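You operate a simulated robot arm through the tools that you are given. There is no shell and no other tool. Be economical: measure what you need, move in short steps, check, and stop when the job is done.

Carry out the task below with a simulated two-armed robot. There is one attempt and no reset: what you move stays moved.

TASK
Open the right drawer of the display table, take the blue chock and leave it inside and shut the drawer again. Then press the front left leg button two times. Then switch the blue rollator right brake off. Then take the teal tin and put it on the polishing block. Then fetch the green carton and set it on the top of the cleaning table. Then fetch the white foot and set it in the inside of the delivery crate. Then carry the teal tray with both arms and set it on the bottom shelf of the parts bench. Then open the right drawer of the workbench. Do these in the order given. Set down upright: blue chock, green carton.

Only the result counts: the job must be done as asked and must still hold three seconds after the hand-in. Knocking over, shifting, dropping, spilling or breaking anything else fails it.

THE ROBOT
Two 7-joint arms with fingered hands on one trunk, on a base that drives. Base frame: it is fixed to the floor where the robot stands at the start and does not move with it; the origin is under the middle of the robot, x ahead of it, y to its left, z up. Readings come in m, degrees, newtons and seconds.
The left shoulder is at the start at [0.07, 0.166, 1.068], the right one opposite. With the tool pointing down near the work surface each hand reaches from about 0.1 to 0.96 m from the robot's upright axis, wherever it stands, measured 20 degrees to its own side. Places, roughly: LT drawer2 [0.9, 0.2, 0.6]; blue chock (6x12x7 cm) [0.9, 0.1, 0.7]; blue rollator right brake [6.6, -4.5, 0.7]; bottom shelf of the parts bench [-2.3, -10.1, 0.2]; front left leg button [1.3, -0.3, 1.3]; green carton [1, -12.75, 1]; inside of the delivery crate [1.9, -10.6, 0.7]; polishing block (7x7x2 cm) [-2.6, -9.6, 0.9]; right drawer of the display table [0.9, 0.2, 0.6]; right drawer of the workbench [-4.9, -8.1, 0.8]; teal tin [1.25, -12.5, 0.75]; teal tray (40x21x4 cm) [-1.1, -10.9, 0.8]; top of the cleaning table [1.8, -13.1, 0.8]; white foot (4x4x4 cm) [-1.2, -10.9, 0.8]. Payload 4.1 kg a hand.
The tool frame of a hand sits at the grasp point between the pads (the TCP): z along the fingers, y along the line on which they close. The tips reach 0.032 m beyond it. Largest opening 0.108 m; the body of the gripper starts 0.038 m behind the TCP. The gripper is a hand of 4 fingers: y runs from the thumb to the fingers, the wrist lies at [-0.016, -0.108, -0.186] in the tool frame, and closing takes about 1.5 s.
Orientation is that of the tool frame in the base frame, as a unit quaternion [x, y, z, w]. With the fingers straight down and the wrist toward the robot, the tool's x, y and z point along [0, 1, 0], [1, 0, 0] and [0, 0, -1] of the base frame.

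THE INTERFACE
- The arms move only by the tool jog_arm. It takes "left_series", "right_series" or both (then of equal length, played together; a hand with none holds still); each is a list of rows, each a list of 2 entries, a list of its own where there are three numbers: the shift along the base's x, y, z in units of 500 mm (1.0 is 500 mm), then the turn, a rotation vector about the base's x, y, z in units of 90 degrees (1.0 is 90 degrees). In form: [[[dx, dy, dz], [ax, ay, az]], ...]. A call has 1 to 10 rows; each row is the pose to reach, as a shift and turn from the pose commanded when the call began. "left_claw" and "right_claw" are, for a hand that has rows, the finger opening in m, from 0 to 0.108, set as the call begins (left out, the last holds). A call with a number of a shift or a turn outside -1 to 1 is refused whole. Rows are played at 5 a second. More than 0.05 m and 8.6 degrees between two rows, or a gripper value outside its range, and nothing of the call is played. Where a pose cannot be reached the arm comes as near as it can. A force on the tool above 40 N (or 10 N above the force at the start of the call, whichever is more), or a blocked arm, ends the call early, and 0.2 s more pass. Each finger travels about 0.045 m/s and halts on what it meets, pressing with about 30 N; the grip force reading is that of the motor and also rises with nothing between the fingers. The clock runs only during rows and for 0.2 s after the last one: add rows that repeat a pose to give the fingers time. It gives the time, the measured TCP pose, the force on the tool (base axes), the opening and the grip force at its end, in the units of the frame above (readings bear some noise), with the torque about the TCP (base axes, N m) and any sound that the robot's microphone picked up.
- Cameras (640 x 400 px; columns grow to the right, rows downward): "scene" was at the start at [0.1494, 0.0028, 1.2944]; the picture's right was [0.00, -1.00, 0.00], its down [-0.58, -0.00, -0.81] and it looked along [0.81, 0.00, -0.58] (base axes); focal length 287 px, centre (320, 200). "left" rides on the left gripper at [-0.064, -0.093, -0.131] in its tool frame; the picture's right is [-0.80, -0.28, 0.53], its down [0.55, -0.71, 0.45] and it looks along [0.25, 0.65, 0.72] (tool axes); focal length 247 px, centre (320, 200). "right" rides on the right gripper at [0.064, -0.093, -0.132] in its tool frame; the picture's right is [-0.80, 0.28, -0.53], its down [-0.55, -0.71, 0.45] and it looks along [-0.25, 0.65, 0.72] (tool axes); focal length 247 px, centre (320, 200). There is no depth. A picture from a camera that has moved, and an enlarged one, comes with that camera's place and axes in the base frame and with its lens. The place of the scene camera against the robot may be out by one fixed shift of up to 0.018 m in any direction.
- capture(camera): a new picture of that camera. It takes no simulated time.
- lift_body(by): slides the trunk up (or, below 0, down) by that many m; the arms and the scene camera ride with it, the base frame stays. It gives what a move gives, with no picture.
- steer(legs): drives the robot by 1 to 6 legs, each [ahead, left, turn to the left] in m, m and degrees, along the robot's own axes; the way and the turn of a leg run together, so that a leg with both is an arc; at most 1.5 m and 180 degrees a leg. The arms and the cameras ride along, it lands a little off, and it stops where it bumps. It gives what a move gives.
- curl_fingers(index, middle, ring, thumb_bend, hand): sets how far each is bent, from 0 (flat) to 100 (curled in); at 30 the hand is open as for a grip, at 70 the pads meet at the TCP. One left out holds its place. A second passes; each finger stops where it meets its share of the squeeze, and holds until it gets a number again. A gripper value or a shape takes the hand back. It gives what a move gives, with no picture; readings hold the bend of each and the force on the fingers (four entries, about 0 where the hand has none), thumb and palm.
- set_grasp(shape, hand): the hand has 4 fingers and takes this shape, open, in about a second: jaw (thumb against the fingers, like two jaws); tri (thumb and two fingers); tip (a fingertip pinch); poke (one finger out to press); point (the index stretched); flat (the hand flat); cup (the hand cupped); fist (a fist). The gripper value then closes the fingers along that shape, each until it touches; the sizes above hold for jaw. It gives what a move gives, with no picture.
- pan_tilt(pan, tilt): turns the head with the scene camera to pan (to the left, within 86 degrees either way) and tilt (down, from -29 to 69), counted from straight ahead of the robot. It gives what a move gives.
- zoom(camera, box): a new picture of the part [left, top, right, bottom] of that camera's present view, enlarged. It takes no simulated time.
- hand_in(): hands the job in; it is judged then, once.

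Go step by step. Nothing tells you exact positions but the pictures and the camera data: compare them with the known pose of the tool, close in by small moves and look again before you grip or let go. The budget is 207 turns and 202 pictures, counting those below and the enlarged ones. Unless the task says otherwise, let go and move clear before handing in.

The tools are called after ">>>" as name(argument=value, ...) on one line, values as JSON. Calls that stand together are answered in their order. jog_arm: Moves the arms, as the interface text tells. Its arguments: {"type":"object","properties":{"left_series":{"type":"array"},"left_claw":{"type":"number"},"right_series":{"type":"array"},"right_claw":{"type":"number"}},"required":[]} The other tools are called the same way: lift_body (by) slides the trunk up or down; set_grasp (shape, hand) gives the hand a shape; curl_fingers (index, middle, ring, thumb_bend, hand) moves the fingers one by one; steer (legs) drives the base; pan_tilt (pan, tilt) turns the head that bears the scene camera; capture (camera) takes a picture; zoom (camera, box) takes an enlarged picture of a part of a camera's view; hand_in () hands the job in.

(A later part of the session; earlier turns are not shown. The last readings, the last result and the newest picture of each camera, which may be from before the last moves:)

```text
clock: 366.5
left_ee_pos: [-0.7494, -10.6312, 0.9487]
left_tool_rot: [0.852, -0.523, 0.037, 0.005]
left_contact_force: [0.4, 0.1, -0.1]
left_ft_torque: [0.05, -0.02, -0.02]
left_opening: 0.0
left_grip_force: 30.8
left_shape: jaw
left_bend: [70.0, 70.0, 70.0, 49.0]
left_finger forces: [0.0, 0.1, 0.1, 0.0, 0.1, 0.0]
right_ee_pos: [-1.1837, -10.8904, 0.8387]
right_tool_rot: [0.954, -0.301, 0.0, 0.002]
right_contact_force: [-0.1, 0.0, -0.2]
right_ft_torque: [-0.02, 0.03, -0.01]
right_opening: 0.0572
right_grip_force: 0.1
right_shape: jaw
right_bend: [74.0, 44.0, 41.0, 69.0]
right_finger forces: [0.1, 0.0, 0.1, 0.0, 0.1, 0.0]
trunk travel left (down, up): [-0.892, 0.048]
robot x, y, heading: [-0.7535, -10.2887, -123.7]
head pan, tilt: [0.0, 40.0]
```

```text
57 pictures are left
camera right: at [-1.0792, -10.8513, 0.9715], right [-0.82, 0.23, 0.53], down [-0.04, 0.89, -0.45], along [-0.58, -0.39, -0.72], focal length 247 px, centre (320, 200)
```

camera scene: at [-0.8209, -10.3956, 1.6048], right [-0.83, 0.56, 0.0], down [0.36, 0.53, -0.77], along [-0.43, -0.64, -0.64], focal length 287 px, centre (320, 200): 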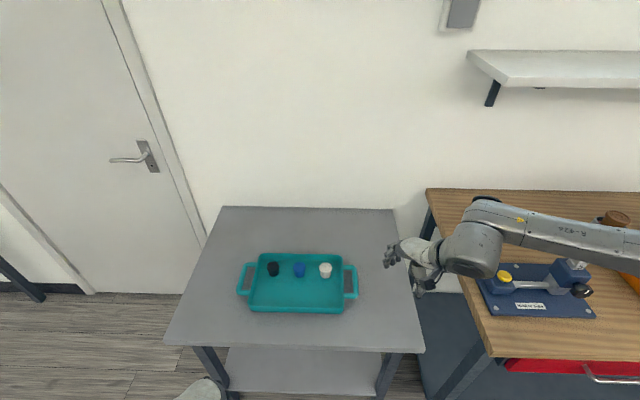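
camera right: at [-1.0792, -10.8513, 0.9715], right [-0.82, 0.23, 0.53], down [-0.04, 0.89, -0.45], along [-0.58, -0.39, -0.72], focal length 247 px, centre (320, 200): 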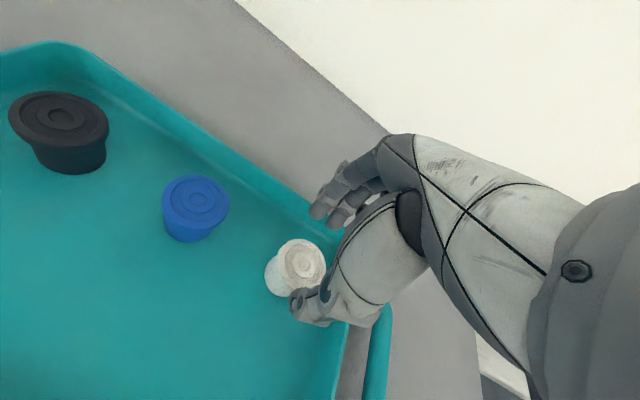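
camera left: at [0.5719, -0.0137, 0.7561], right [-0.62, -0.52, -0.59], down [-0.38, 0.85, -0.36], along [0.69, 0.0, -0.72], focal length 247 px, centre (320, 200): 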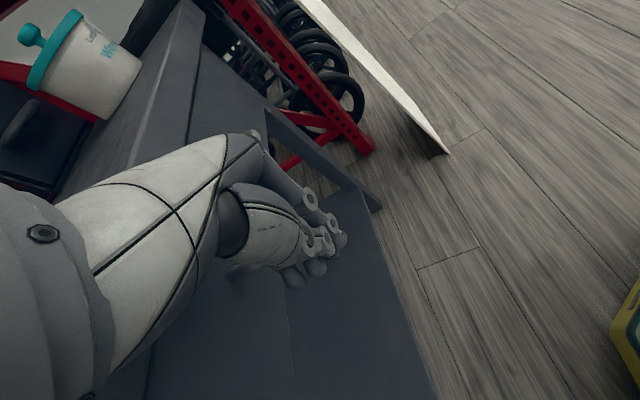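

Perfectly aligned. Descending the last 4 cm, closing, and lifting a little.

>>> jog_arm(right_series=[[[0, 0.002, -0.04], [0, 0, 0]], [[0, 0.002, -0.08], [0, 0, 0]]])

>>> jog_arm(right_series=[[[0, 0, 0], [0, 0, 0]], [[0, 0, 0], [0, 0, 0]], [[0, 0, 0], [0, 0, 0]], [[0, 0, 0], [0, 0, 0]], [[0, 0, 0], [0, 0, 0]], [[0, 0, 0], [0, 0, 0]]], right_claw=0.0)

>>> jog_arm(right_series=[[[0, 0, 0.06], [0, 0, 0]], [[0, 0, 0.13], [0, 0, 0]], [[0, 0, 0.21], [0, 0, 0]], [[0, 0, 0.29], [0, 0, 0]], [[0, 0, 0.37], [0, 0, 0]], [[0.04, 0.07, 0.43], [0, 0, 0]], [[0.08, 0.14, 0.46], [0, 0, 0]], [[0.12, 0.21, 0.46], [0, 0, 0]], [[0.16, 0.28, 0.46], [0, 0, 0]], [[0.2, 0.35, 0.46], [0, 0, 0]]])

>>> capture(camera="right")

```text
clock: 367.1
left_ee_pos: [-0.7484, -10.6305, 0.9485]
left_tool_rot: [0.851, -0.524, 0.037, 0.004]
left_contact_force: [-0.3, 0.1, -0.1]
left_ft_torque: [-0.01, -0.02, 0.01]
left_opening: 0.0001
left_grip_force: 30.5
left_shape: jaw
left_bend: [70.0, 70.0, 70.0, 49.0]
left_finger forces: [0.0, 0.0, 0.1, 0.1, 0.0, 0.1]
right_ee_pos: [-1.183, -10.8889, 0.801]
right_tool_rot: [0.954, -0.301, 0.001, 0.003]
right_contact_force: [1.6, 1.4, 0.1]
right_ft_torque: [0.02, 0.0, 0.03]
right_opening: 0.0568
right_grip_force: 0.1
right_shape: jaw
right_bend: [74.0, 45.0, 41.0, 69.0]
right_finger forces: [0.1, 1.7, 0.0, 0.0, 0.1, 0.0]
trunk travel left (down, up): [-0.892, 0.048]
robot x, y, heading: [-0.7552, -10.2863, -124.0]
head pan, tilt: [0.0, 40.0]
```

```text
clock: 368.5
left_ee_pos: [-0.749, -10.6314, 0.9482]
left_tool_rot: [0.851, -0.523, 0.037, 0.004]
left_contact_force: [0.7, 0.9, 0.2]
left_ft_torque: [0.02, 0.0, -0.01]
left_opening: 0.0002
left_grip_force: 29.8
left_shape: jaw
left_bend: [70.0, 70.0, 70.0, 49.0]
left_finger forces: [0.1, 0.0, 0.0, 0.1, 0.1, 0.0]
right_ee_pos: [-1.1839, -10.8896, 0.8003]
right_tool_rot: [0.953, -0.302, 0.001, 0.001]
right_contact_force: [0.5, 1.2, 0.4]
right_ft_torque: [0.0, 0.0, -0.01]
right_opening: 0.0302
right_grip_force: 30.4
right_shape: jaw
right_bend: [73.0, 51.0, 56.0, 75.0]
right_finger forces: [19.8, 4.6, 0.1, 0.1, 25.5, 0.1]
trunk travel left (down, up): [-0.892, 0.048]
robot x, y, heading: [-0.758, -10.2876, -123.9]
head pan, tilt: [0.0, 40.0]
```

```text
refused: row 6 steps farther than a row can; nothing moved
```

```text
56 pictures are left
camera right: at [-1.0776, -10.8491, 0.9323], right [-0.81, 0.23, 0.53], down [-0.04, 0.89, -0.45], along [-0.58, -0.39, -0.72], focal length 247 px, centre (320, 200)
```

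right: 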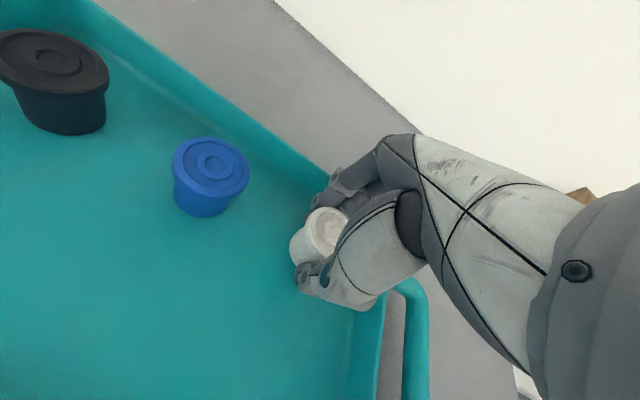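

Foot gripped (3 cm). Lifting it out and drawing it close.

>>> jog_arm(right_series=[[[0, 0, 0.06], [0, 0, 0]], [[0, 0, 0.14], [0, 0, 0]], [[0, 0, 0.22], [0, 0, 0]], [[0, 0, 0.3], [0, 0, 0]], [[0, 0, 0.38], [0, 0, 0]], [[0.04, 0.06, 0.42], [0, 0, 0]], [[0.08, 0.13, 0.44], [0, 0, 0]], [[0.12, 0.2, 0.44], [0, 0, 0]], [[0.16, 0.27, 0.44], [0, 0, 0]], [[0.2, 0.34, 0.44], [0, 0, 0]]])

>>> steer(legs=[[0, 0, 100], [1.2, 0, 0], [1.18, 0, 0], [0, 0, 78]])

>>> capture(camera="scene")

```text
clock: 370.7
left_ee_pos: [-0.748, -10.631, 0.9492]
left_tool_rot: [0.851, -0.523, 0.037, 0.004]
left_contact_force: [-0.6, -0.1, -0.6]
left_ft_torque: [0.0, -0.03, 0.0]
left_opening: 0.0002
left_grip_force: 30.0
left_shape: jaw
left_bend: [70.0, 70.0, 70.0, 49.0]
left_finger forces: [0.0, 0.0, 0.1, 0.1, 0.0, 0.0]
right_ee_pos: [-1.0817, -10.7186, 1.0233]
right_tool_rot: [0.954, -0.301, 0.0, 0.002]
right_contact_force: [0.5, 0.4, -0.8]
right_ft_torque: [-0.02, 0.02, 0.03]
right_opening: 0.03
right_grip_force: 30.0
right_shape: jaw
right_bend: [73.0, 51.0, 56.0, 75.0]
right_finger forces: [19.9, 5.5, 0.0, 0.0, 25.3, 0.1]
trunk travel left (down, up): [-0.892, 0.048]
robot x, y, heading: [-0.7608, -10.2904, -123.8]
head pan, tilt: [0.0, 40.0]
```

```text
clock: 389.8
left_ee_pos: [1.4058, -10.9194, 0.9476]
left_tool_rot: [0.551, 0.833, 0.006, -0.036]
left_contact_force: [0.6, 0.7, -0.8]
left_ft_torque: [0.0, 0.04, 0.01]
left_opening: 0.0
left_grip_force: 30.1
left_shape: jaw
left_bend: [70.0, 70.0, 70.0, 49.0]
left_finger forces: [0.2, 0.0, 0.0, 0.0, 0.0, 0.1]
right_ee_pos: [1.7444, -10.8531, 1.0225]
right_tool_rot: [0.333, 0.943, 0.003, 0.0]
right_contact_force: [-0.8, -0.3, -0.6]
right_ft_torque: [0.01, -0.04, -0.01]
right_opening: 0.0296
right_grip_force: 29.4
right_shape: jaw
right_bend: [73.0, 51.0, 56.0, 75.0]
right_finger forces: [19.7, 5.5, 0.0, 0.0, 24.6, 0.0]
trunk travel left (down, up): [-0.892, 0.048]
robot x, y, heading: [1.394, -11.2653, 52.4]
head pan, tilt: [0.0, 40.0]
```

```text
55 pictures are left
camera scene: at [1.4855, -11.1548, 1.6048], right [0.79, -0.61, 0.0], down [-0.39, -0.51, -0.77], along [0.47, 0.61, -0.64], focal length 287 px, centre (320, 200)
```

scene: 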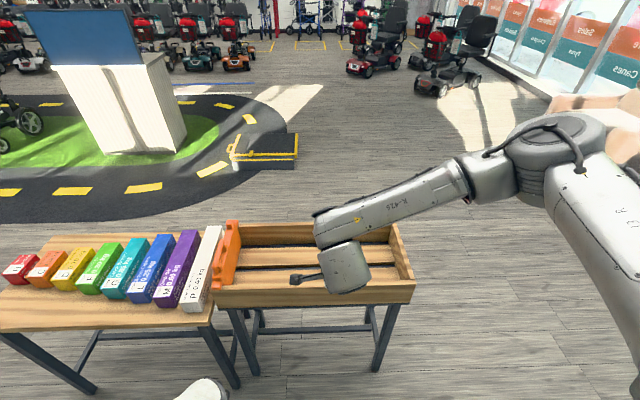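

The delivery crate is right in front and empty. I'll bring the foot over its middle and then lower with the trunk.

>>> jog_arm(right_series=[[[0.07, 0.06, 0], [0, 0, 0]], [[0.14, 0.12, 0], [0, 0, 0]], [[0.21, 0.18, 0], [0, 0, 0]], [[0.28, 0.24, -0.02], [0, 0, 0]], [[0.35, 0.3, -0.03], [0, 0, 0]], [[0.414, 0.362, -0.04], [0, 0, 0]]])

>>> capture(camera="right")

```text
clock: 391.2
left_ee_pos: [1.405, -10.9189, 0.9483]
left_tool_rot: [0.551, 0.834, 0.005, -0.037]
left_contact_force: [-0.2, -0.7, 0.1]
left_ft_torque: [-0.01, 0.01, 0.04]
left_opening: 0.0
left_grip_force: 29.9
left_shape: jaw
left_bend: [70.0, 70.0, 70.0, 49.0]
left_finger forces: [0.0, 0.0, 0.0, 0.0, 0.0, 0.0]
right_ee_pos: [1.9507, -10.6717, 1.0023]
right_tool_rot: [0.333, 0.943, 0.001, -0.001]
right_contact_force: [0.5, 0.6, -0.7]
right_ft_torque: [-0.03, -0.01, 0.01]
right_opening: 0.0296
right_grip_force: 30.1
right_shape: jaw
right_bend: [73.0, 51.0, 56.0, 76.0]
right_finger forces: [19.5, 6.0, 0.0, 0.0, 24.5, 0.0]
trunk travel left (down, up): [-0.892, 0.048]
robot x, y, heading: [1.3908, -11.2629, 52.6]
head pan, tilt: [0.0, 40.0]
```

```text
54 pictures are left
camera right: at [1.8427, -10.703, 1.1343], right [0.8, -0.28, 0.53], down [-0.02, -0.89, -0.45], along [0.6, 0.35, -0.72], focal length 247 px, centre (320, 200)
```

right: 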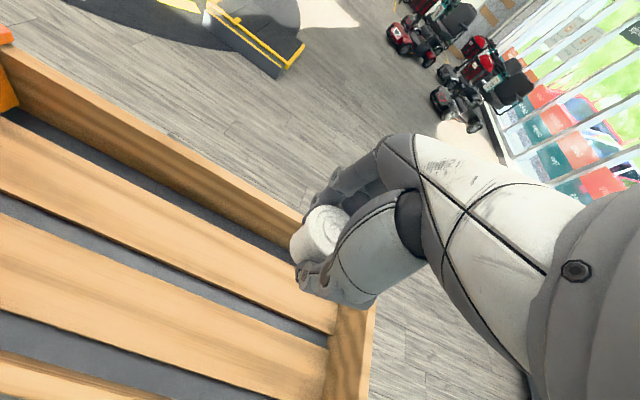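

The drop point falls on a gap between slats, so I'll shift 4 cm further in onto a slat. Then I'll lower the trunk 0.22 m.

>>> jog_arm(right_series=[[[0.026, 0.033, 0], [0, 0, 0]], [[0.051, 0.067, 0], [0, 0, 0]]])

>>> lift_body(by=-0.2)

>>> capture(camera="right")

```text
clock: 391.8
left_ee_pos: [1.4077, -10.919, 0.9465]
left_tool_rot: [0.551, 0.833, 0.006, -0.037]
left_contact_force: [-0.1, 0.4, 0.7]
left_ft_torque: [-0.05, 0.01, -0.02]
left_opening: 0.0
left_grip_force: 29.5
left_shape: jaw
left_bend: [70.0, 70.0, 70.0, 49.0]
left_finger forces: [0.0, 0.1, 0.1, 0.0, 0.1, 0.0]
right_ee_pos: [1.9777, -10.6374, 1.0012]
right_tool_rot: [0.333, 0.943, 0.001, 0.0]
right_contact_force: [0.3, 0.5, -1.2]
right_ft_torque: [0.01, 0.01, -0.01]
right_opening: 0.0296
right_grip_force: 29.8
right_shape: jaw
right_bend: [73.0, 51.0, 56.0, 76.0]
right_finger forces: [19.6, 6.0, 0.1, 0.0, 24.5, 0.0]
trunk travel left (down, up): [-0.892, 0.048]
robot x, y, heading: [1.3917, -11.266, 52.4]
head pan, tilt: [0.0, 40.0]
```

```text
clock: 394.0
left_ee_pos: [1.4071, -10.9193, 0.7475]
left_tool_rot: [0.551, 0.834, 0.005, -0.037]
left_contact_force: [-0.2, 0.5, -0.2]
left_ft_torque: [0.0, 0.02, -0.03]
left_opening: 0.0
left_grip_force: 30.4
left_shape: jaw
left_bend: [70.0, 70.0, 70.0, 49.0]
left_finger forces: [0.0, 0.0, 0.1, 0.1, 0.1, 0.0]
right_ee_pos: [1.9771, -10.638, 0.8019]
right_tool_rot: [0.333, 0.943, 0.002, 0.0]
right_contact_force: [0.4, 0.0, -0.6]
right_ft_torque: [0.0, -0.01, -0.04]
right_opening: 0.0293
right_grip_force: 29.9
right_shape: jaw
right_bend: [73.0, 51.0, 56.0, 76.0]
right_finger forces: [19.5, 6.0, 0.1, 0.0, 24.5, 0.0]
trunk travel left (down, up): [-0.692, 0.248]
robot x, y, heading: [1.3923, -11.2648, 52.3]
head pan, tilt: [0.0, 40.0]
```

```text
53 pictures are left
camera right: at [1.8696, -10.6696, 0.9333], right [0.8, -0.28, 0.53], down [-0.02, -0.89, -0.45], along [0.6, 0.35, -0.72], focal length 247 px, centre (320, 200)
```

right: 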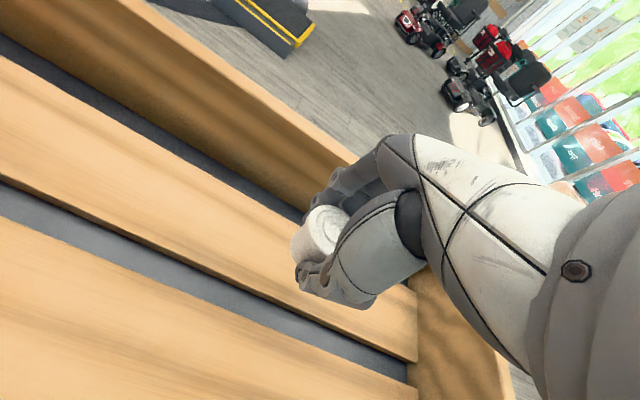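

It's over the slat, inside the walls. Lowering by the arm until contact.

>>> jog_arm(right_series=[[[0, 0, -0.03], [0, 0, 0]], [[0, 0, -0.06], [0, 0, 0]], [[0, 0, -0.08], [0, 0, 0]], [[0, 0, -0.095], [0, 0, 0]], [[0, 0, -0.11], [0, 0, 0]]])

```text
clock: 395.2
left_ee_pos: [1.4055, -10.9206, 0.748]
left_tool_rot: [0.551, 0.833, 0.005, -0.037]
left_contact_force: [0.8, 0.1, -0.4]
left_ft_torque: [-0.02, -0.01, 0.01]
left_opening: 0.0001
left_grip_force: 30.1
left_shape: jaw
left_bend: [70.0, 70.0, 70.0, 49.0]
left_finger forces: [0.0, 0.0, 0.1, 0.0, 0.1, 0.1]
right_ee_pos: [1.974, -10.6408, 0.7499]
right_tool_rot: [0.333, 0.943, -0.001, -0.001]
right_contact_force: [0.5, -0.6, 0.3]
right_ft_torque: [-0.02, 0.01, -0.01]
right_opening: 0.0298
right_grip_force: 29.7
right_shape: jaw
right_bend: [73.0, 51.0, 56.0, 76.0]
right_finger forces: [19.4, 6.1, 0.0, 0.1, 24.3, 0.0]
right hand out of reach, approached as far as the arm can: row 4, 5
trunk travel left (down, up): [-0.692, 0.248]
robot x, y, heading: [1.3923, -11.2605, 52.5]
head pan, tilt: [0.0, 40.0]
```

Arm at its reach limit with no contact yet, so I'll lower the trunk in small steps.

>>> lift_body(by=-0.03)

>>> capture(camera="right")

```text
clock: 395.9
left_ee_pos: [1.4059, -10.9203, 0.719]
left_tool_rot: [0.552, 0.833, 0.006, -0.037]
left_contact_force: [0.6, -0.3, -0.4]
left_ft_torque: [0.0, 0.03, 0.03]
left_opening: 0.0
left_grip_force: 29.9
left_shape: jaw
left_bend: [70.0, 70.0, 70.0, 49.0]
left_finger forces: [0.0, 0.0, 0.0, 0.1, 0.0, 0.0]
right_ee_pos: [1.9742, -10.6423, 0.7235]
right_tool_rot: [0.334, 0.943, 0.002, 0.0]
right_contact_force: [-0.4, -0.8, 20.9]
right_ft_torque: [0.33, -0.12, 0.01]
right_opening: 0.0304
right_grip_force: 30.4
right_shape: jaw
right_bend: [73.0, 51.0, 56.0, 76.0]
right_finger forces: [22.0, 6.5, 0.0, 0.0, 27.3, 0.0]
trunk travel left (down, up): [-0.662, 0.278]
robot x, y, heading: [1.3928, -11.264, 52.2]
head pan, tilt: [0.0, 40.0]
```

```text
52 pictures are left
camera right: at [1.8665, -10.6737, 0.8555], right [0.8, -0.28, 0.53], down [-0.02, -0.89, -0.45], along [0.6, 0.35, -0.72], focal length 247 px, centre (320, 200)
```

right: 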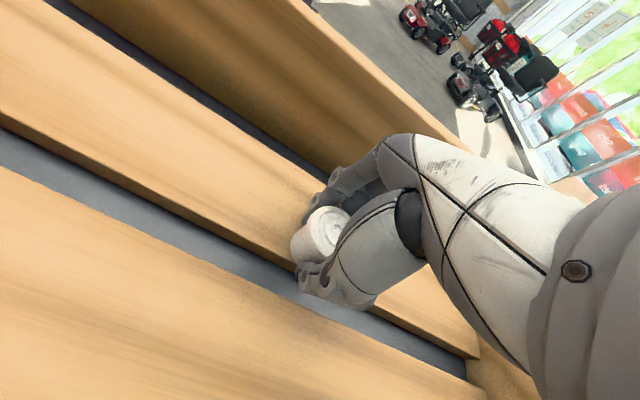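

Contact at 21 N, but it's at the slat's near edge. I'll nudge it 1.2 cm further in, set it down and release.

>>> jog_arm(right_series=[[[0, 0, 0.02], [0, 0, 0]], [[0.008, 0.01, 0.024], [0, 0, 0]], [[0.015, 0.02, 0.024], [0, 0, 0]], [[0.015, 0.02, 0.01], [0, 0, 0]], [[0.015, 0.02, 0.0], [0, 0, 0]]])

>>> jog_arm(right_series=[[[0, 0, 0], [0, 0, 0]], [[0, 0, 0], [0, 0, 0]], [[0, 0, 0], [0, 0, 0]], [[0, 0, 0.03], [0, 0, 0]], [[0, 0, 0.1], [0, 0, 0]], [[0, 0, 0.18], [0, 0, 0]], [[0, 0, 0.26], [0, 0, 0]], [[0, 0, 0.34], [0, 0, 0]], [[0, 0, 0.42], [0, 0, 0]], [[0, 0, 0.5], [0, 0, 0]]], right_claw=0.055)

>>> capture(camera="right")

```text
clock: 397.1
left_ee_pos: [1.4071, -10.9201, 0.7188]
left_tool_rot: [0.552, 0.833, 0.006, -0.038]
left_contact_force: [0.2, -0.2, -0.6]
left_ft_torque: [-0.02, 0.01, 0.01]
left_opening: 0.0
left_grip_force: 30.0
left_shape: jaw
left_bend: [70.0, 70.0, 70.0, 49.0]
left_finger forces: [0.0, 0.0, 0.1, 0.0, 0.0, 0.0]
right_ee_pos: [1.9779, -10.6399, 0.7304]
right_tool_rot: [0.333, 0.943, -0.001, -0.002]
right_contact_force: [0.4, 1.3, -1.7]
right_ft_torque: [-0.05, 0.01, 0.02]
right_opening: 0.0295
right_grip_force: 29.4
right_shape: jaw
right_bend: [73.0, 51.0, 56.0, 76.0]
right_finger forces: [20.2, 6.4, 0.0, 0.0, 25.1, 0.0]
right hand out of reach, approached as far as the arm can: row 3, 4, 5
trunk travel left (down, up): [-0.662, 0.278]
robot x, y, heading: [1.3939, -11.2622, 52.2]
head pan, tilt: [0.0, 40.0]
```

```text
clock: 399.3
left_ee_pos: [1.4055, -10.9208, 0.7182]
left_tool_rot: [0.551, 0.834, 0.006, -0.037]
left_contact_force: [-0.4, 0.3, 0.8]
left_ft_torque: [-0.04, -0.01, 0.01]
left_opening: 0.0
left_grip_force: 30.0
left_shape: jaw
left_bend: [70.0, 70.0, 70.0, 49.0]
left_finger forces: [0.0, 0.0, 0.1, 0.1, 0.0, 0.0]
right_ee_pos: [1.9793, -10.6402, 0.9845]
right_tool_rot: [0.332, 0.943, -0.002, -0.001]
right_contact_force: [0.0, 0.2, 0.9]
right_ft_torque: [-0.03, -0.01, -0.03]
right_opening: 0.0549
right_grip_force: 0.0
right_shape: jaw
right_bend: [74.0, 45.0, 42.0, 71.0]
right_finger forces: [0.1, 0.0, 0.0, 0.0, 0.0, 0.0]
trunk travel left (down, up): [-0.662, 0.278]
robot x, y, heading: [1.3875, -11.2629, 52.6]
head pan, tilt: [0.0, 40.0]
```

```text
51 pictures are left
camera right: at [1.8704, -10.6713, 1.1166], right [0.8, -0.28, 0.53], down [-0.02, -0.9, -0.45], along [0.6, 0.35, -0.72], focal length 247 px, centre (320, 200)
```

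right: 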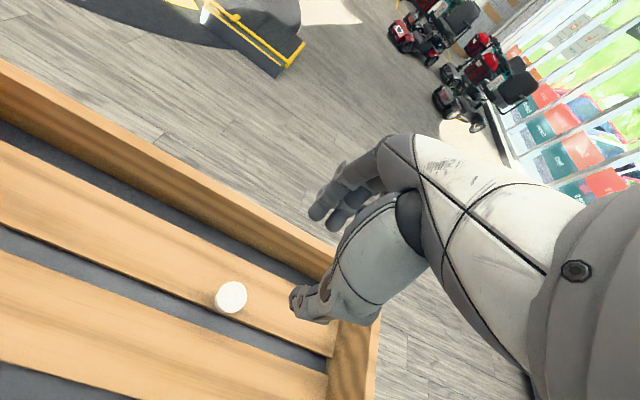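

The white foot stands in the crate. Next is the tray: I'll draw the right hand back, straighten and open the left, and drive to face the tray squarely.

>>> jog_arm(right_series=[[[-0.05, -0.066, 0], [0, 0, 0]], [[-0.1, -0.132, 0], [0, 0, 0]], [[-0.15, -0.2, 0], [0, 0, 0]], [[-0.2, -0.265, 0], [0, 0, 0]], [[-0.25, -0.33, 0], [0, 0, 0]], [[-0.31, -0.4, 0], [0, 0, 0]], [[-0.36, -0.466, 0], [0, 0, 0]], [[-0.41, -0.53, 0], [0, 0, 0]], [[-0.46, -0.6, 0], [0, 0, 0]]], left_series=[[[0, 0, 0.06], [-0.004, -0.004, 0.036]], [[0, 0, 0.12], [-0.007, -0.008, 0.072]], [[0, 0, 0.18], [-0.011, -0.012, 0.107]], [[0, 0, 0.24], [-0.014, -0.016, 0.143]], [[0, 0, 0.3], [-0.018, -0.02, 0.179]], [[0, 0, 0.36], [-0.021, -0.024, 0.215]], [[0, 0, 0.42], [-0.025, -0.028, 0.25]], [[0, 0, 0.48], [-0.028, -0.031, 0.286]], [[0, 0, 0.53], [-0.032, -0.035, 0.32]]], left_claw=0.06, right_claw=0.06)

>>> steer(legs=[[-0.15, 0, 0], [0, 0, 99.3], [1.12, 0, 0], [1.12, 0, 0], [0, 0, 83.2]])

>>> capture(camera="scene")

```text
clock: 401.3
left_ee_pos: [1.4499, -10.8482, 0.7661]
left_tool_rot: [0.383, 0.923, 0.039, -0.015]
left_contact_force: [-0.6, 0.4, 0.6]
left_ft_torque: [0.03, -0.08, 0.01]
left_opening: 0.0601
left_grip_force: 0.1
left_shape: jaw
left_bend: [74.0, 43.0, 40.0, 69.0]
left_finger forces: [0.0, 0.0, 0.0, 0.0, 0.0, 0.1]
left hand out of reach, approached as far as the arm can: row 1, 2, 3, 4, 5, 6, 7, 8, 9
right_ee_pos: [1.7456, -10.943, 0.9865]
right_tool_rot: [0.333, 0.943, 0.001, -0.001]
right_contact_force: [-1.0, -0.8, -0.7]
right_ft_torque: [0.08, -0.04, -0.05]
right_opening: 0.0596
right_grip_force: 0.1
right_shape: jaw
right_bend: [74.0, 43.0, 40.0, 69.0]
right_finger forces: [0.1, 0.1, 0.1, 0.0, 0.1, 0.0]
trunk travel left (down, up): [-0.662, 0.278]
robot x, y, heading: [1.3915, -11.266, 52.3]
head pan, tilt: [0.0, 40.0]
```

```text
clock: 420.9
left_ee_pos: [-0.6913, -10.7644, 0.7639]
left_tool_rot: [0.933, -0.359, 0.016, 0.037]
left_contact_force: [-0.5, 0.6, 0.1]
left_ft_torque: [0.02, -0.02, 0.01]
left_opening: 0.0601
left_grip_force: 0.1
left_shape: jaw
left_bend: [74.0, 43.0, 40.0, 69.0]
left_finger forces: [0.1, 0.1, 0.1, 0.1, 0.0, 0.0]
right_ee_pos: [-0.9931, -10.6844, 0.9848]
right_tool_rot: [0.951, -0.309, 0.002, -0.002]
right_contact_force: [0.5, -0.5, 0.4]
right_ft_torque: [0.01, 0.01, -0.01]
right_opening: 0.0598
right_grip_force: 0.1
right_shape: jaw
right_bend: [74.0, 43.0, 40.0, 69.0]
right_finger forces: [0.0, 0.0, 0.1, 0.1, 0.0, 0.1]
trunk travel left (down, up): [-0.662, 0.278]
robot x, y, heading: [-0.6537, -10.3412, -124.6]
head pan, tilt: [0.0, 40.0]
```

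```text
50 pictures are left
camera scene: at [-0.7192, -10.4512, 1.3748], right [-0.82, 0.57, 0.0], down [0.37, 0.53, -0.77], along [-0.44, -0.63, -0.64], focal length 287 px, centre (320, 200)
```

scene: 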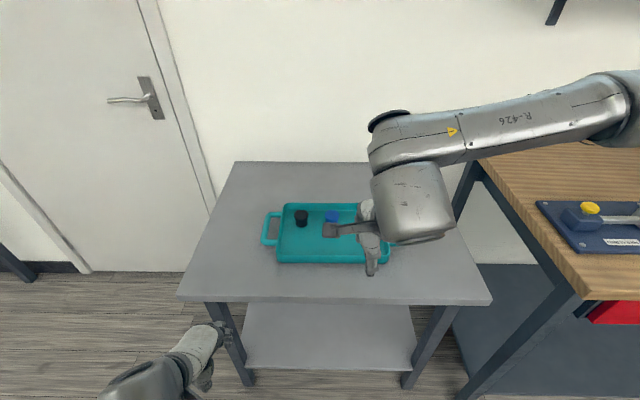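

The left hand is low and close to the table edge, so I'll raise it straight up first.

>>> jog_arm(left_series=[[[0.0, 0.0, 0.06], [0, 0, 0]], [[0.0, 0.0, 0.14], [0, 0, 0]], [[0.0, 0.0, 0.22], [0, 0, 0]], [[0.0, -0.02, 0.3], [0, 0, 0]], [[-0.01, -0.05, 0.38], [0, 0, 0]], [[-0.02, -0.08, 0.44], [0, 0, 0]]])

```text
clock: 422.3
left_ee_pos: [-0.7182, -10.8941, 0.8774]
left_tool_rot: [0.947, -0.316, 0.038, 0.038]
left_contact_force: [0.5, -0.5, -0.6]
left_ft_torque: [0.13, 0.0, -0.02]
left_opening: 0.0599
left_grip_force: 0.0
left_shape: jaw
left_bend: [74.0, 43.0, 40.0, 69.0]
left_finger forces: [0.0, 0.0, 0.0, 0.0, 0.1, 0.1]
left hand out of reach, approached as far as the arm can: row 1, 2, 3, 4, 5, 6
right_ee_pos: [-0.9956, -10.6886, 0.9823]
right_tool_rot: [0.951, -0.309, 0.002, -0.004]
right_contact_force: [0.1, -1.5, -0.9]
right_ft_torque: [0.1, -0.02, 0.03]
right_opening: 0.0598
right_grip_force: 0.0
right_shape: jaw
right_bend: [74.0, 43.0, 40.0, 69.0]
right_finger forces: [0.0, 0.0, 0.0, 0.0, 0.0, 0.0]
trunk travel left (down, up): [-0.662, 0.278]
robot x, y, heading: [-0.6581, -10.3436, -124.9]
head pan, tilt: [0.0, 40.0]
```

Now positioning both hands over the tray's near wall, 17 cm apart, fingers inside and thumbs outside.

>>> jog_arm(left_series=[[[-0.07, 0.007, 0], [0.01, 0.005, 0]], [[-0.15, 0.015, 0], [0.02, 0.01, 0]], [[-0.23, 0.024, 0], [0.03, 0.015, 0]], [[-0.31, 0.032, 0], [0.04, 0.02, 0]], [[-0.39, 0.04, -0.01], [0.05, 0.025, 0]], [[-0.464, 0.048, -0.015], [0.061, 0.031, 0]]], right_series=[[[-0.04, -0.03, 0], [0, 0, 0]], [[-0.08, -0.06, -0.03], [0, 0, 0]], [[-0.12, -0.09, -0.08], [0, 0, 0]], [[-0.15, -0.12, -0.13], [0, 0, 0]], [[-0.17, -0.14, -0.18], [0, 0, 0]], [[-0.186, -0.159, -0.225], [0, 0, 0]]], left_claw=0.06, right_claw=0.06)

>>> capture(camera="left")

>>> capture(camera="right")

```text
clock: 423.7
left_ee_pos: [-0.9504, -10.8637, 0.8754]
left_tool_rot: [0.949, -0.317, -0.004, 0.001]
left_contact_force: [0.2, 0.8, -0.8]
left_ft_torque: [-0.02, -0.03, 0.01]
left_opening: 0.0599
left_grip_force: 0.0
left_shape: jaw
left_bend: [74.0, 43.0, 40.0, 69.0]
left_finger forces: [0.0, 0.0, 0.0, 0.1, 0.0, 0.1]
right_ee_pos: [-1.0904, -10.7662, 0.8697]
right_tool_rot: [0.951, -0.308, 0.002, -0.002]
right_contact_force: [-0.3, -0.2, -0.1]
right_ft_torque: [-0.03, 0.0, 0.01]
right_opening: 0.0598
right_grip_force: 0.1
right_shape: jaw
right_bend: [74.0, 43.0, 40.0, 69.0]
right_finger forces: [0.1, 0.1, 0.0, 0.0, 0.1, 0.1]
trunk travel left (down, up): [-0.662, 0.278]
robot x, y, heading: [-0.6563, -10.3439, -125.0]
head pan, tilt: [0.0, 40.0]
```

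```text
49 pictures are left
camera left: at [-0.9463, -10.7503, 1.0083], right [-0.47, 0.71, -0.53], down [0.86, 0.23, -0.45], along [-0.2, -0.67, -0.72], focal length 247 px, centre (320, 200)
```

left: 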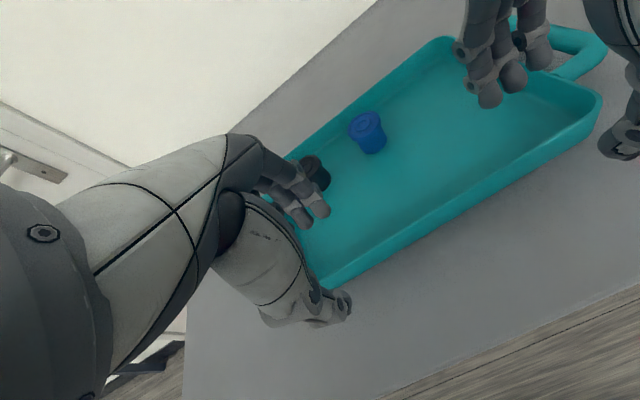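

```text
48 pictures are left
camera right: at [-0.984, -10.7289, 1.0019], right [-0.81, 0.24, 0.53], down [-0.03, 0.9, -0.45], along [-0.58, -0.38, -0.72], focal length 247 px, centre (320, 200)
```

right: 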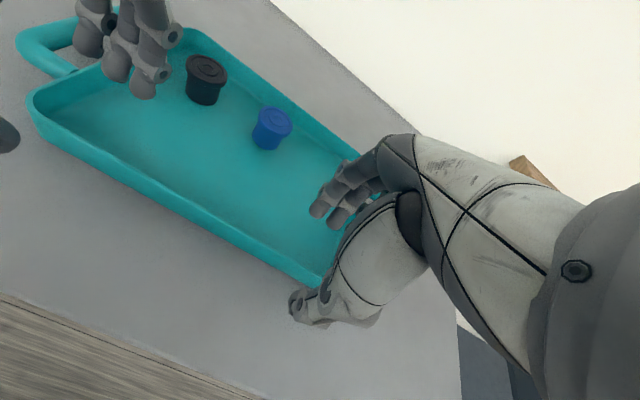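

Both hands straddle the near wall. I'll lower both to TCP z 0.80 with small corrections, then close together.

>>> jog_arm(left_series=[[[-0.03, 0.01, -0.05], [0, 0, 0]], [[-0.03, 0.01, -0.1], [0, 0, 0]], [[-0.03, 0.01, -0.152], [0, 0, 0]]], right_series=[[[0.013, -0.022, -0.045], [0, 0, 0]], [[0.013, -0.022, -0.09], [0, 0, 0]], [[0.013, -0.022, -0.141], [0, 0, 0]]])

>>> jog_arm(left_series=[[[0, 0, 0], [0, 0, 0]], [[0, 0, 0], [0, 0, 0]], [[0, 0, 0], [0, 0, 0]], [[0, 0, 0], [0, 0, 0]], [[0, 0, 0], [0, 0, 0]], [[0, 0, 0], [0, 0, 0]], [[0, 0, 0], [0, 0, 0]]], right_series=[[[0, 0, 0], [0, 0, 0]], [[0, 0, 0], [0, 0, 0]], [[0, 0, 0], [0, 0, 0]], [[0, 0, 0], [0, 0, 0]], [[0, 0, 0], [0, 0, 0]], [[0, 0, 0], [0, 0, 0]], [[0, 0, 0], [0, 0, 0]]], left_claw=0.0, right_claw=0.0)

>>> capture(camera="left")

```text
clock: 424.2
left_ee_pos: [-0.9589, -10.865, 0.8532]
left_tool_rot: [0.949, -0.314, -0.003, 0.002]
left_contact_force: [1.7, -2.5, -0.3]
left_ft_torque: [0.26, 0.2, -0.22]
left_opening: 0.0601
left_grip_force: 0.0
left_shape: jaw
left_bend: [74.0, 43.0, 40.0, 69.0]
left_finger forces: [0.0, 0.0, 0.0, 0.0, 0.0, 0.0]
right_ee_pos: [-1.0889, -10.7737, 0.8498]
right_tool_rot: [0.95, -0.313, -0.002, -0.003]
right_contact_force: [-1.9, 1.3, -0.5]
right_ft_torque: [-0.25, -0.25, 0.29]
right_opening: 0.0599
right_grip_force: 0.0
right_shape: jaw
right_bend: [74.0, 43.0, 40.0, 69.0]
right_finger forces: [0.1, 0.1, 0.1, 0.0, 0.1, 0.0]
trunk travel left (down, up): [-0.662, 0.278]
robot x, y, heading: [-0.6516, -10.3413, -124.5]
head pan, tilt: [0.0, 40.0]
stopped in row 2 (left hand): the force on the tool passed its limit at 68 N (the readings are from after the stop); the commanded pose is now the measured one
```

```text
clock: 425.8
left_ee_pos: [-0.9584, -10.8632, 0.8523]
left_tool_rot: [0.95, -0.313, -0.002, 0.004]
left_contact_force: [4.4, -0.5, -1.8]
left_ft_torque: [0.07, 0.72, -0.69]
left_opening: 0.0
left_grip_force: 29.9
left_shape: jaw
left_bend: [70.0, 70.0, 70.0, 49.0]
left_finger forces: [0.0, 0.0, 0.0, 0.1, 0.0, 0.0]
right_ee_pos: [-1.088, -10.7723, 0.8506]
right_tool_rot: [0.95, -0.313, -0.003, -0.003]
right_contact_force: [-4.9, 2.8, 1.6]
right_ft_torque: [-0.23, -0.92, 0.47]
right_opening: 0.0
right_grip_force: 29.9
right_shape: jaw
right_bend: [70.0, 70.0, 70.0, 50.0]
right_finger forces: [0.0, 0.0, 0.1, 0.0, 0.0, 0.1]
trunk travel left (down, up): [-0.662, 0.278]
robot x, y, heading: [-0.653, -10.3438, -124.8]
head pan, tilt: [0.0, 40.0]
```

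```text
47 pictures are left
camera left: at [-0.9539, -10.7501, 0.9854], right [-0.48, 0.7, -0.53], down [0.86, 0.24, -0.45], along [-0.19, -0.67, -0.71], focal length 247 px, centre (320, 200)
```

left: 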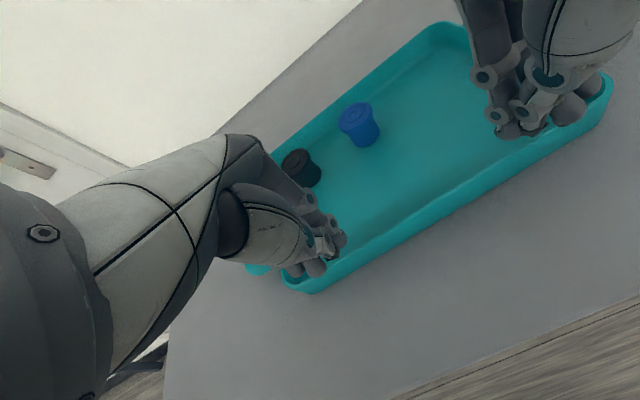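

The two hands bumped each other at that spacing and closed in the air above the tray. I'll open, spread them to 20 cm apart and go down again.

>>> jog_arm(left_series=[[[0.016, -0.012, 0.01], [0, 0, 0]], [[0.032, -0.024, 0.01], [0, 0, 0]], [[0.032, -0.024, 0.01], [0, 0, 0]], [[0.032, -0.024, 0.01], [0, 0, 0]], [[0.032, -0.024, 0.01], [0, 0, 0]], [[0.032, -0.024, 0.01], [0, 0, 0]]], right_series=[[[-0.016, 0.012, 0.01], [0, 0, 0]], [[-0.032, 0.024, 0.01], [0, 0, 0]], [[-0.032, 0.024, 0.01], [0, 0, 0]], [[-0.032, 0.024, 0.01], [0, 0, 0]], [[-0.032, 0.024, 0.01], [0, 0, 0]], [[-0.032, 0.024, 0.01], [0, 0, 0]]], left_claw=0.06, right_claw=0.06)

>>> jog_arm(left_series=[[[0, 0, -0.03], [0, 0, 0]], [[0, 0, -0.06], [0, 0, 0]], [[0, 0, -0.09], [0, 0, 0]], [[0, 0, -0.118], [0, 0, 0]]], right_series=[[[0, 0, -0.03], [0, 0, 0]], [[0, 0, -0.06], [0, 0, 0]], [[0, 0, -0.09], [0, 0, 0]], [[0, 0, -0.114], [0, 0, 0]]])

>>> capture(camera="left")

>>> capture(camera="right")

```text
clock: 427.2
left_ee_pos: [-0.9403, -10.8753, 0.858]
left_tool_rot: [0.95, -0.314, -0.002, 0.003]
left_contact_force: [-0.9, 0.6, -0.2]
left_ft_torque: [0.02, -0.01, 0.0]
left_opening: 0.0599
left_grip_force: 0.1
left_shape: jaw
left_bend: [74.0, 43.0, 40.0, 69.0]
left_finger forces: [0.0, 0.0, 0.0, 0.0, 0.0, 0.0]
right_ee_pos: [-1.1058, -10.7599, 0.8559]
right_tool_rot: [0.95, -0.312, -0.003, -0.003]
right_contact_force: [0.3, 0.4, -0.1]
right_ft_torque: [0.04, -0.03, 0.01]
right_opening: 0.0599
right_grip_force: 0.0
right_shape: jaw
right_bend: [74.0, 43.0, 40.0, 69.0]
right_finger forces: [0.0, 0.0, 0.0, 0.1, 0.0, 0.1]
trunk travel left (down, up): [-0.662, 0.278]
robot x, y, heading: [-0.6556, -10.3401, -124.9]
head pan, tilt: [0.0, 40.0]
```

```text
clock: 428.2
left_ee_pos: [-0.9428, -10.8776, 0.799]
left_tool_rot: [0.95, -0.314, -0.004, 0.003]
left_contact_force: [-0.9, 0.2, -0.4]
left_ft_torque: [0.01, 0.0, 0.01]
left_opening: 0.0593
left_grip_force: 0.0
left_shape: jaw
left_bend: [74.0, 43.0, 40.0, 69.0]
left_finger forces: [0.0, 0.0, 0.0, 0.0, 0.0, 0.0]
right_ee_pos: [-1.1042, -10.7603, 0.7997]
right_tool_rot: [0.95, -0.313, -0.003, -0.002]
right_contact_force: [0.4, 0.0, -0.1]
right_ft_torque: [0.0, -0.02, 0.0]
right_opening: 0.0598
right_grip_force: 0.0
right_shape: jaw
right_bend: [74.0, 43.0, 40.0, 69.0]
right_finger forces: [0.0, 0.0, 0.1, 0.0, 0.0, 0.1]
trunk travel left (down, up): [-0.662, 0.278]
robot x, y, heading: [-0.6501, -10.346, -124.6]
head pan, tilt: [0.0, 40.0]
```

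```text
46 pictures are left
camera left: at [-0.9386, -10.7641, 0.9315], right [-0.48, 0.7, -0.53], down [0.86, 0.24, -0.45], along [-0.19, -0.67, -0.71], focal length 247 px, centre (320, 200)
```

left: 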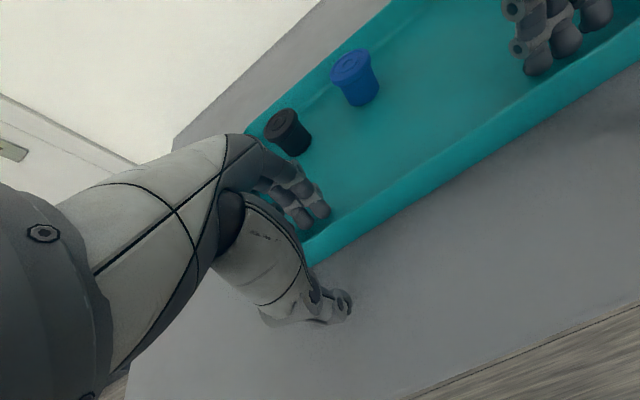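

```text
45 pictures are left
camera right: at [-0.9967, -10.7249, 0.9309], right [-0.81, 0.24, 0.54], down [-0.02, 0.9, -0.44], along [-0.59, -0.37, -0.72], focal length 247 px, centre (320, 200)
```

right: 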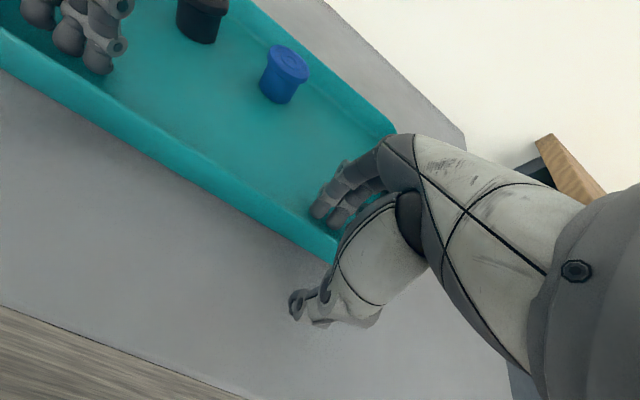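

Fingers are inside the wall and thumbs outside, on both ends. I'll shift forward 8 mm and close.

>>> jog_arm(left_series=[[[-0.009, -0.013, 0], [0, 0, 0]], [[-0.009, -0.013, 0], [0, 0, 0]], [[-0.009, -0.013, 0], [0, 0, 0]], [[-0.009, -0.013, 0], [0, 0, 0]], [[-0.009, -0.013, 0], [0, 0, 0]], [[-0.009, -0.013, 0], [0, 0, 0]], [[-0.009, -0.013, 0], [0, 0, 0]]], right_series=[[[-0.009, -0.013, 0], [0, 0, 0]], [[-0.009, -0.013, 0], [0, 0, 0]], [[-0.009, -0.013, 0], [0, 0, 0]], [[-0.009, -0.013, 0], [0, 0, 0]], [[-0.009, -0.013, 0], [0, 0, 0]], [[-0.009, -0.013, 0], [0, 0, 0]], [[-0.009, -0.013, 0], [0, 0, 0]]], left_claw=0.0, right_claw=0.0)

>>> jog_arm(left_series=[[[0, 0, 0.02], [0, 0, 0]], [[0, 0, 0.04], [0, 0, 0]], [[0, 0, 0.06], [0, 0, 0]], [[0, 0, 0.08], [0, 0, 0]]], right_series=[[[0, 0, 0.02], [0, 0, 0]], [[0, 0, 0.04], [0, 0, 0]], [[0, 0, 0.06], [0, 0, 0]], [[0, 0, 0.08], [0, 0, 0]]])

>>> capture(camera="left")

>>> capture(camera="scene")

```text
clock: 429.8
left_ee_pos: [-0.9464, -10.8833, 0.7973]
left_tool_rot: [0.95, -0.313, -0.002, 0.003]
left_contact_force: [-0.4, -2.1, -0.5]
left_ft_torque: [-0.08, 0.05, -0.1]
left_opening: 0.0001
left_grip_force: 30.1
left_shape: jaw
left_bend: [70.0, 70.0, 70.0, 72.0]
left_finger forces: [16.0, 8.2, 3.7, 0.0, 25.5, 0.0]
right_ee_pos: [-1.1077, -10.7653, 0.7978]
right_tool_rot: [0.95, -0.312, -0.003, -0.003]
right_contact_force: [0.6, 4.4, 4.9]
right_ft_torque: [0.1, 0.13, 0.27]
right_opening: 0.0035
right_grip_force: 30.2
right_shape: jaw
right_bend: [75.0, 70.0, 68.0, 69.0]
right_finger forces: [5.0, 20.1, 3.3, 0.1, 27.5, 0.0]
trunk travel left (down, up): [-0.662, 0.278]
robot x, y, heading: [-0.6527, -10.3417, -124.9]
head pan, tilt: [0.0, 40.0]
```

```text
clock: 430.8
left_ee_pos: [-0.9469, -10.8823, 0.8392]
left_tool_rot: [0.95, -0.313, -0.003, 0.003]
left_contact_force: [0.9, -1.6, -4.6]
left_ft_torque: [-0.05, -0.07, -0.12]
left_opening: 0.0
left_grip_force: 29.8
left_shape: jaw
left_bend: [70.0, 70.0, 70.0, 73.0]
left_finger forces: [16.4, 8.2, 4.7, 0.0, 27.4, 0.0]
right_ee_pos: [-1.1086, -10.7668, 0.8354]
right_tool_rot: [0.95, -0.312, -0.002, -0.003]
right_contact_force: [-1.7, 2.2, 0.4]
right_ft_torque: [0.09, 0.02, 0.29]
right_opening: 0.0028
right_grip_force: 29.9
right_shape: jaw
right_bend: [75.0, 70.0, 66.0, 69.0]
right_finger forces: [7.3, 13.4, 5.2, 0.0, 26.5, 0.0]
trunk travel left (down, up): [-0.662, 0.278]
robot x, y, heading: [-0.6529, -10.3418, -124.6]
head pan, tilt: [0.0, 40.0]
```

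```text
44 pictures are left
camera left: at [-0.9428, -10.7688, 0.9713], right [-0.48, 0.7, -0.53], down [0.86, 0.24, -0.45], along [-0.19, -0.67, -0.72], focal length 247 px, centre (320, 200)
```

left: 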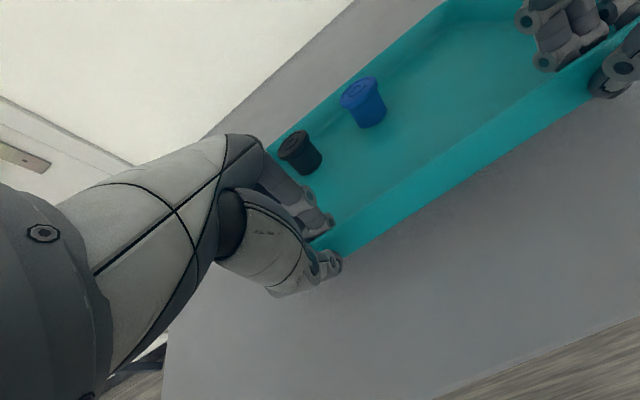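

```text
43 pictures are left
camera scene: at [-0.7195, -10.4514, 1.3747], right [-0.82, 0.57, 0.0], down [0.37, 0.53, -0.77], along [-0.44, -0.63, -0.64], focal length 287 px, centre (320, 200)
```

scene: 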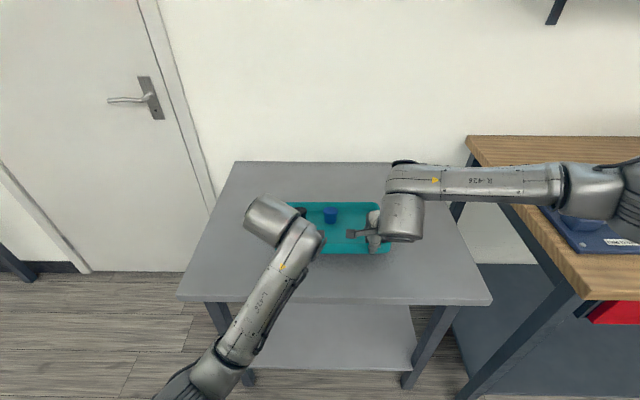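

The tray is off the table and level with both feet inside. I'll raise it a little and draw it back, both hands together.

>>> jog_arm(left_series=[[[0, 0, 0.03], [0, 0, 0]], [[0, 0, 0.06], [0, 0, 0]], [[0.03, 0.043, 0.08], [0, 0, 0]], [[0.06, 0.086, 0.08], [0, 0, 0]], [[0.09, 0.13, 0.08], [0, 0, 0]], [[0.12, 0.172, 0.08], [0, 0, 0]]], right_series=[[[0, 0, 0.03], [0, 0, 0]], [[0, 0, 0.06], [0, 0, 0]], [[0.03, 0.043, 0.08], [0, 0, 0]], [[0.06, 0.086, 0.08], [0, 0, 0]], [[0.09, 0.13, 0.08], [0, 0, 0]], [[0.12, 0.172, 0.08], [0, 0, 0]]])

>>> capture(camera="scene")

```text
clock: 432.2
left_ee_pos: [-0.8783, -10.8079, 0.8816]
left_tool_rot: [0.951, -0.309, 0.01, 0.016]
left_contact_force: [-25.1, 16.1, -4.1]
left_ft_torque: [0.7, 0.4, -0.06]
left_opening: 0.0
left_grip_force: 30.1
left_shape: jaw
left_bend: [70.0, 70.0, 70.0, 74.0]
left_finger forces: [21.0, 9.3, 5.9, 0.0, 33.5, 0.0]
right_ee_pos: [-1.0503, -10.6807, 0.8778]
right_tool_rot: [0.95, -0.311, -0.001, -0.002]
right_contact_force: [25.3, -16.0, -0.5]
right_ft_torque: [-0.34, -0.65, 0.59]
right_opening: 0.0027
right_grip_force: 30.0
right_shape: jaw
right_bend: [75.0, 70.0, 62.0, 71.0]
right_finger forces: [9.0, 12.9, 8.3, 0.1, 29.0, 0.0]
trunk travel left (down, up): [-0.662, 0.278]
robot x, y, heading: [-0.6525, -10.3436, -124.7]
head pan, tilt: [0.0, 40.0]
```

```text
42 pictures are left
camera scene: at [-0.7185, -10.4511, 1.3748], right [-0.82, 0.57, 0.0], down [0.37, 0.53, -0.77], along [-0.44, -0.63, -0.64], focal length 287 px, centre (320, 200)
```

scene: 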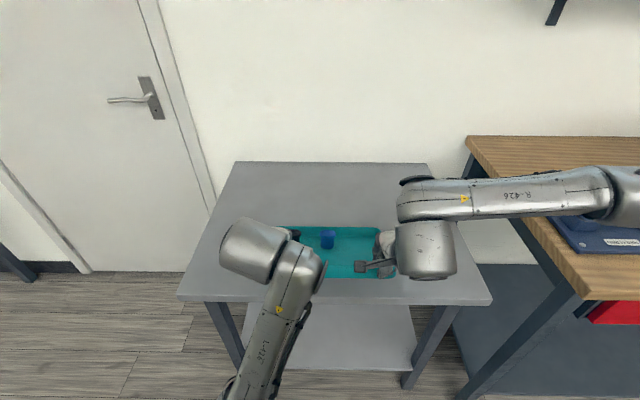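

The left arm is near a limit and the hands are pulling apart (25 N), so I'll ease forward again. Then I'll trade trunk height for a lower hand position.

>>> jog_arm(left_series=[[[-0.028, -0.041, 0.0], [0, 0, 0]], [[-0.057, -0.082, 0.0], [0, 0, 0]], [[-0.057, -0.082, 0.0], [0, 0, 0]]], right_series=[[[-0.028, -0.041, 0.0], [0, 0, 0]], [[-0.057, -0.082, 0.0], [0, 0, 0]], [[-0.057, -0.082, 0.0], [0, 0, 0]]])

>>> lift_body(by=0.1)

```text
clock: 432.5
left_ee_pos: [-0.8804, -10.8139, 0.8708]
left_tool_rot: [0.95, -0.313, 0.017, 0.01]
left_contact_force: [-14.5, 6.7, 0.6]
left_ft_torque: [0.55, 0.37, 0.02]
left_opening: 0.0
left_grip_force: 30.1
left_shape: jaw
left_bend: [70.0, 70.0, 70.0, 74.0]
left_finger forces: [19.9, 9.4, 5.9, 0.1, 33.0, 0.0]
right_ee_pos: [-1.0546, -10.6892, 0.8762]
right_tool_rot: [0.951, -0.308, 0.001, -0.004]
right_contact_force: [15.5, -8.4, -5.2]
right_ft_torque: [-0.13, -0.23, 0.47]
right_opening: 0.0025
right_grip_force: 30.1
right_shape: jaw
right_bend: [75.0, 70.0, 61.0, 70.0]
right_finger forces: [9.7, 13.2, 10.7, 0.0, 27.0, 0.0]
trunk travel left (down, up): [-0.662, 0.278]
robot x, y, heading: [-0.6553, -10.3434, -124.7]
head pan, tilt: [0.0, 40.0]
stopped in row 1 (right hand): the force on the tool passed its limit at 43 N (the readings are from after the stop); the commanded pose is now the measured one
```

```text
clock: 433.8
left_ee_pos: [-0.8799, -10.8138, 0.9724]
left_tool_rot: [0.95, -0.311, 0.018, 0.01]
left_contact_force: [-28.3, 15.2, -2.0]
left_ft_torque: [0.88, 0.51, 0.06]
left_opening: 0.0
left_grip_force: 30.0
left_shape: jaw
left_bend: [70.0, 70.0, 70.0, 74.0]
left_finger forces: [23.4, 9.6, 6.1, 0.1, 35.8, 0.0]
right_ee_pos: [-1.0549, -10.6898, 0.9768]
right_tool_rot: [0.951, -0.309, 0.001, -0.003]
right_contact_force: [27.1, -15.6, -4.0]
right_ft_torque: [-0.25, -0.64, 0.68]
right_opening: 0.0026
right_grip_force: 30.1
right_shape: jaw
right_bend: [74.0, 70.0, 61.0, 71.0]
right_finger forces: [10.4, 13.1, 10.6, 0.0, 29.5, 0.1]
trunk travel left (down, up): [-0.762, 0.178]
robot x, y, heading: [-0.6524, -10.3413, -124.8]
head pan, tilt: [0.0, 40.0]
```

>>> jog_arm(left_series=[[[-0.006, 0.004, 0.0], [0, 0, 0]], [[-0.012, 0.009, -0.01], [0, 0, 0]], [[-0.012, 0.009, -0.01], [0, 0, 0]]], right_series=[[[0.006, -0.004, 0.0], [0, 0, 0]], [[0.012, -0.009, -0.01], [0, 0, 0]], [[0.012, -0.009, -0.01], [0, 0, 0]]])

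```text
clock: 434.6
left_ee_pos: [-0.88, -10.8174, 0.9684]
left_tool_rot: [0.951, -0.306, 0.029, 0.018]
left_contact_force: [-2.8, 0.5, -2.4]
left_ft_torque: [0.51, 0.01, 0.05]
left_opening: 0.0
left_grip_force: 30.0
left_shape: jaw
left_bend: [70.0, 70.0, 70.0, 74.0]
left_finger forces: [22.8, 9.6, 6.5, 0.1, 36.1, 0.0]
right_ee_pos: [-1.0503, -10.6935, 0.9702]
right_tool_rot: [0.95, -0.313, -0.002, -0.004]
right_contact_force: [2.7, 0.1, -2.7]
right_ft_torque: [0.04, -0.17, 0.37]
right_opening: 0.0024
right_grip_force: 30.0
right_shape: jaw
right_bend: [74.0, 70.0, 61.0, 71.0]
right_finger forces: [10.2, 13.2, 6.8, 0.0, 29.0, 0.1]
trunk travel left (down, up): [-0.762, 0.178]
robot x, y, heading: [-0.6547, -10.3409, -125.0]
head pan, tilt: [0.0, 40.0]
```

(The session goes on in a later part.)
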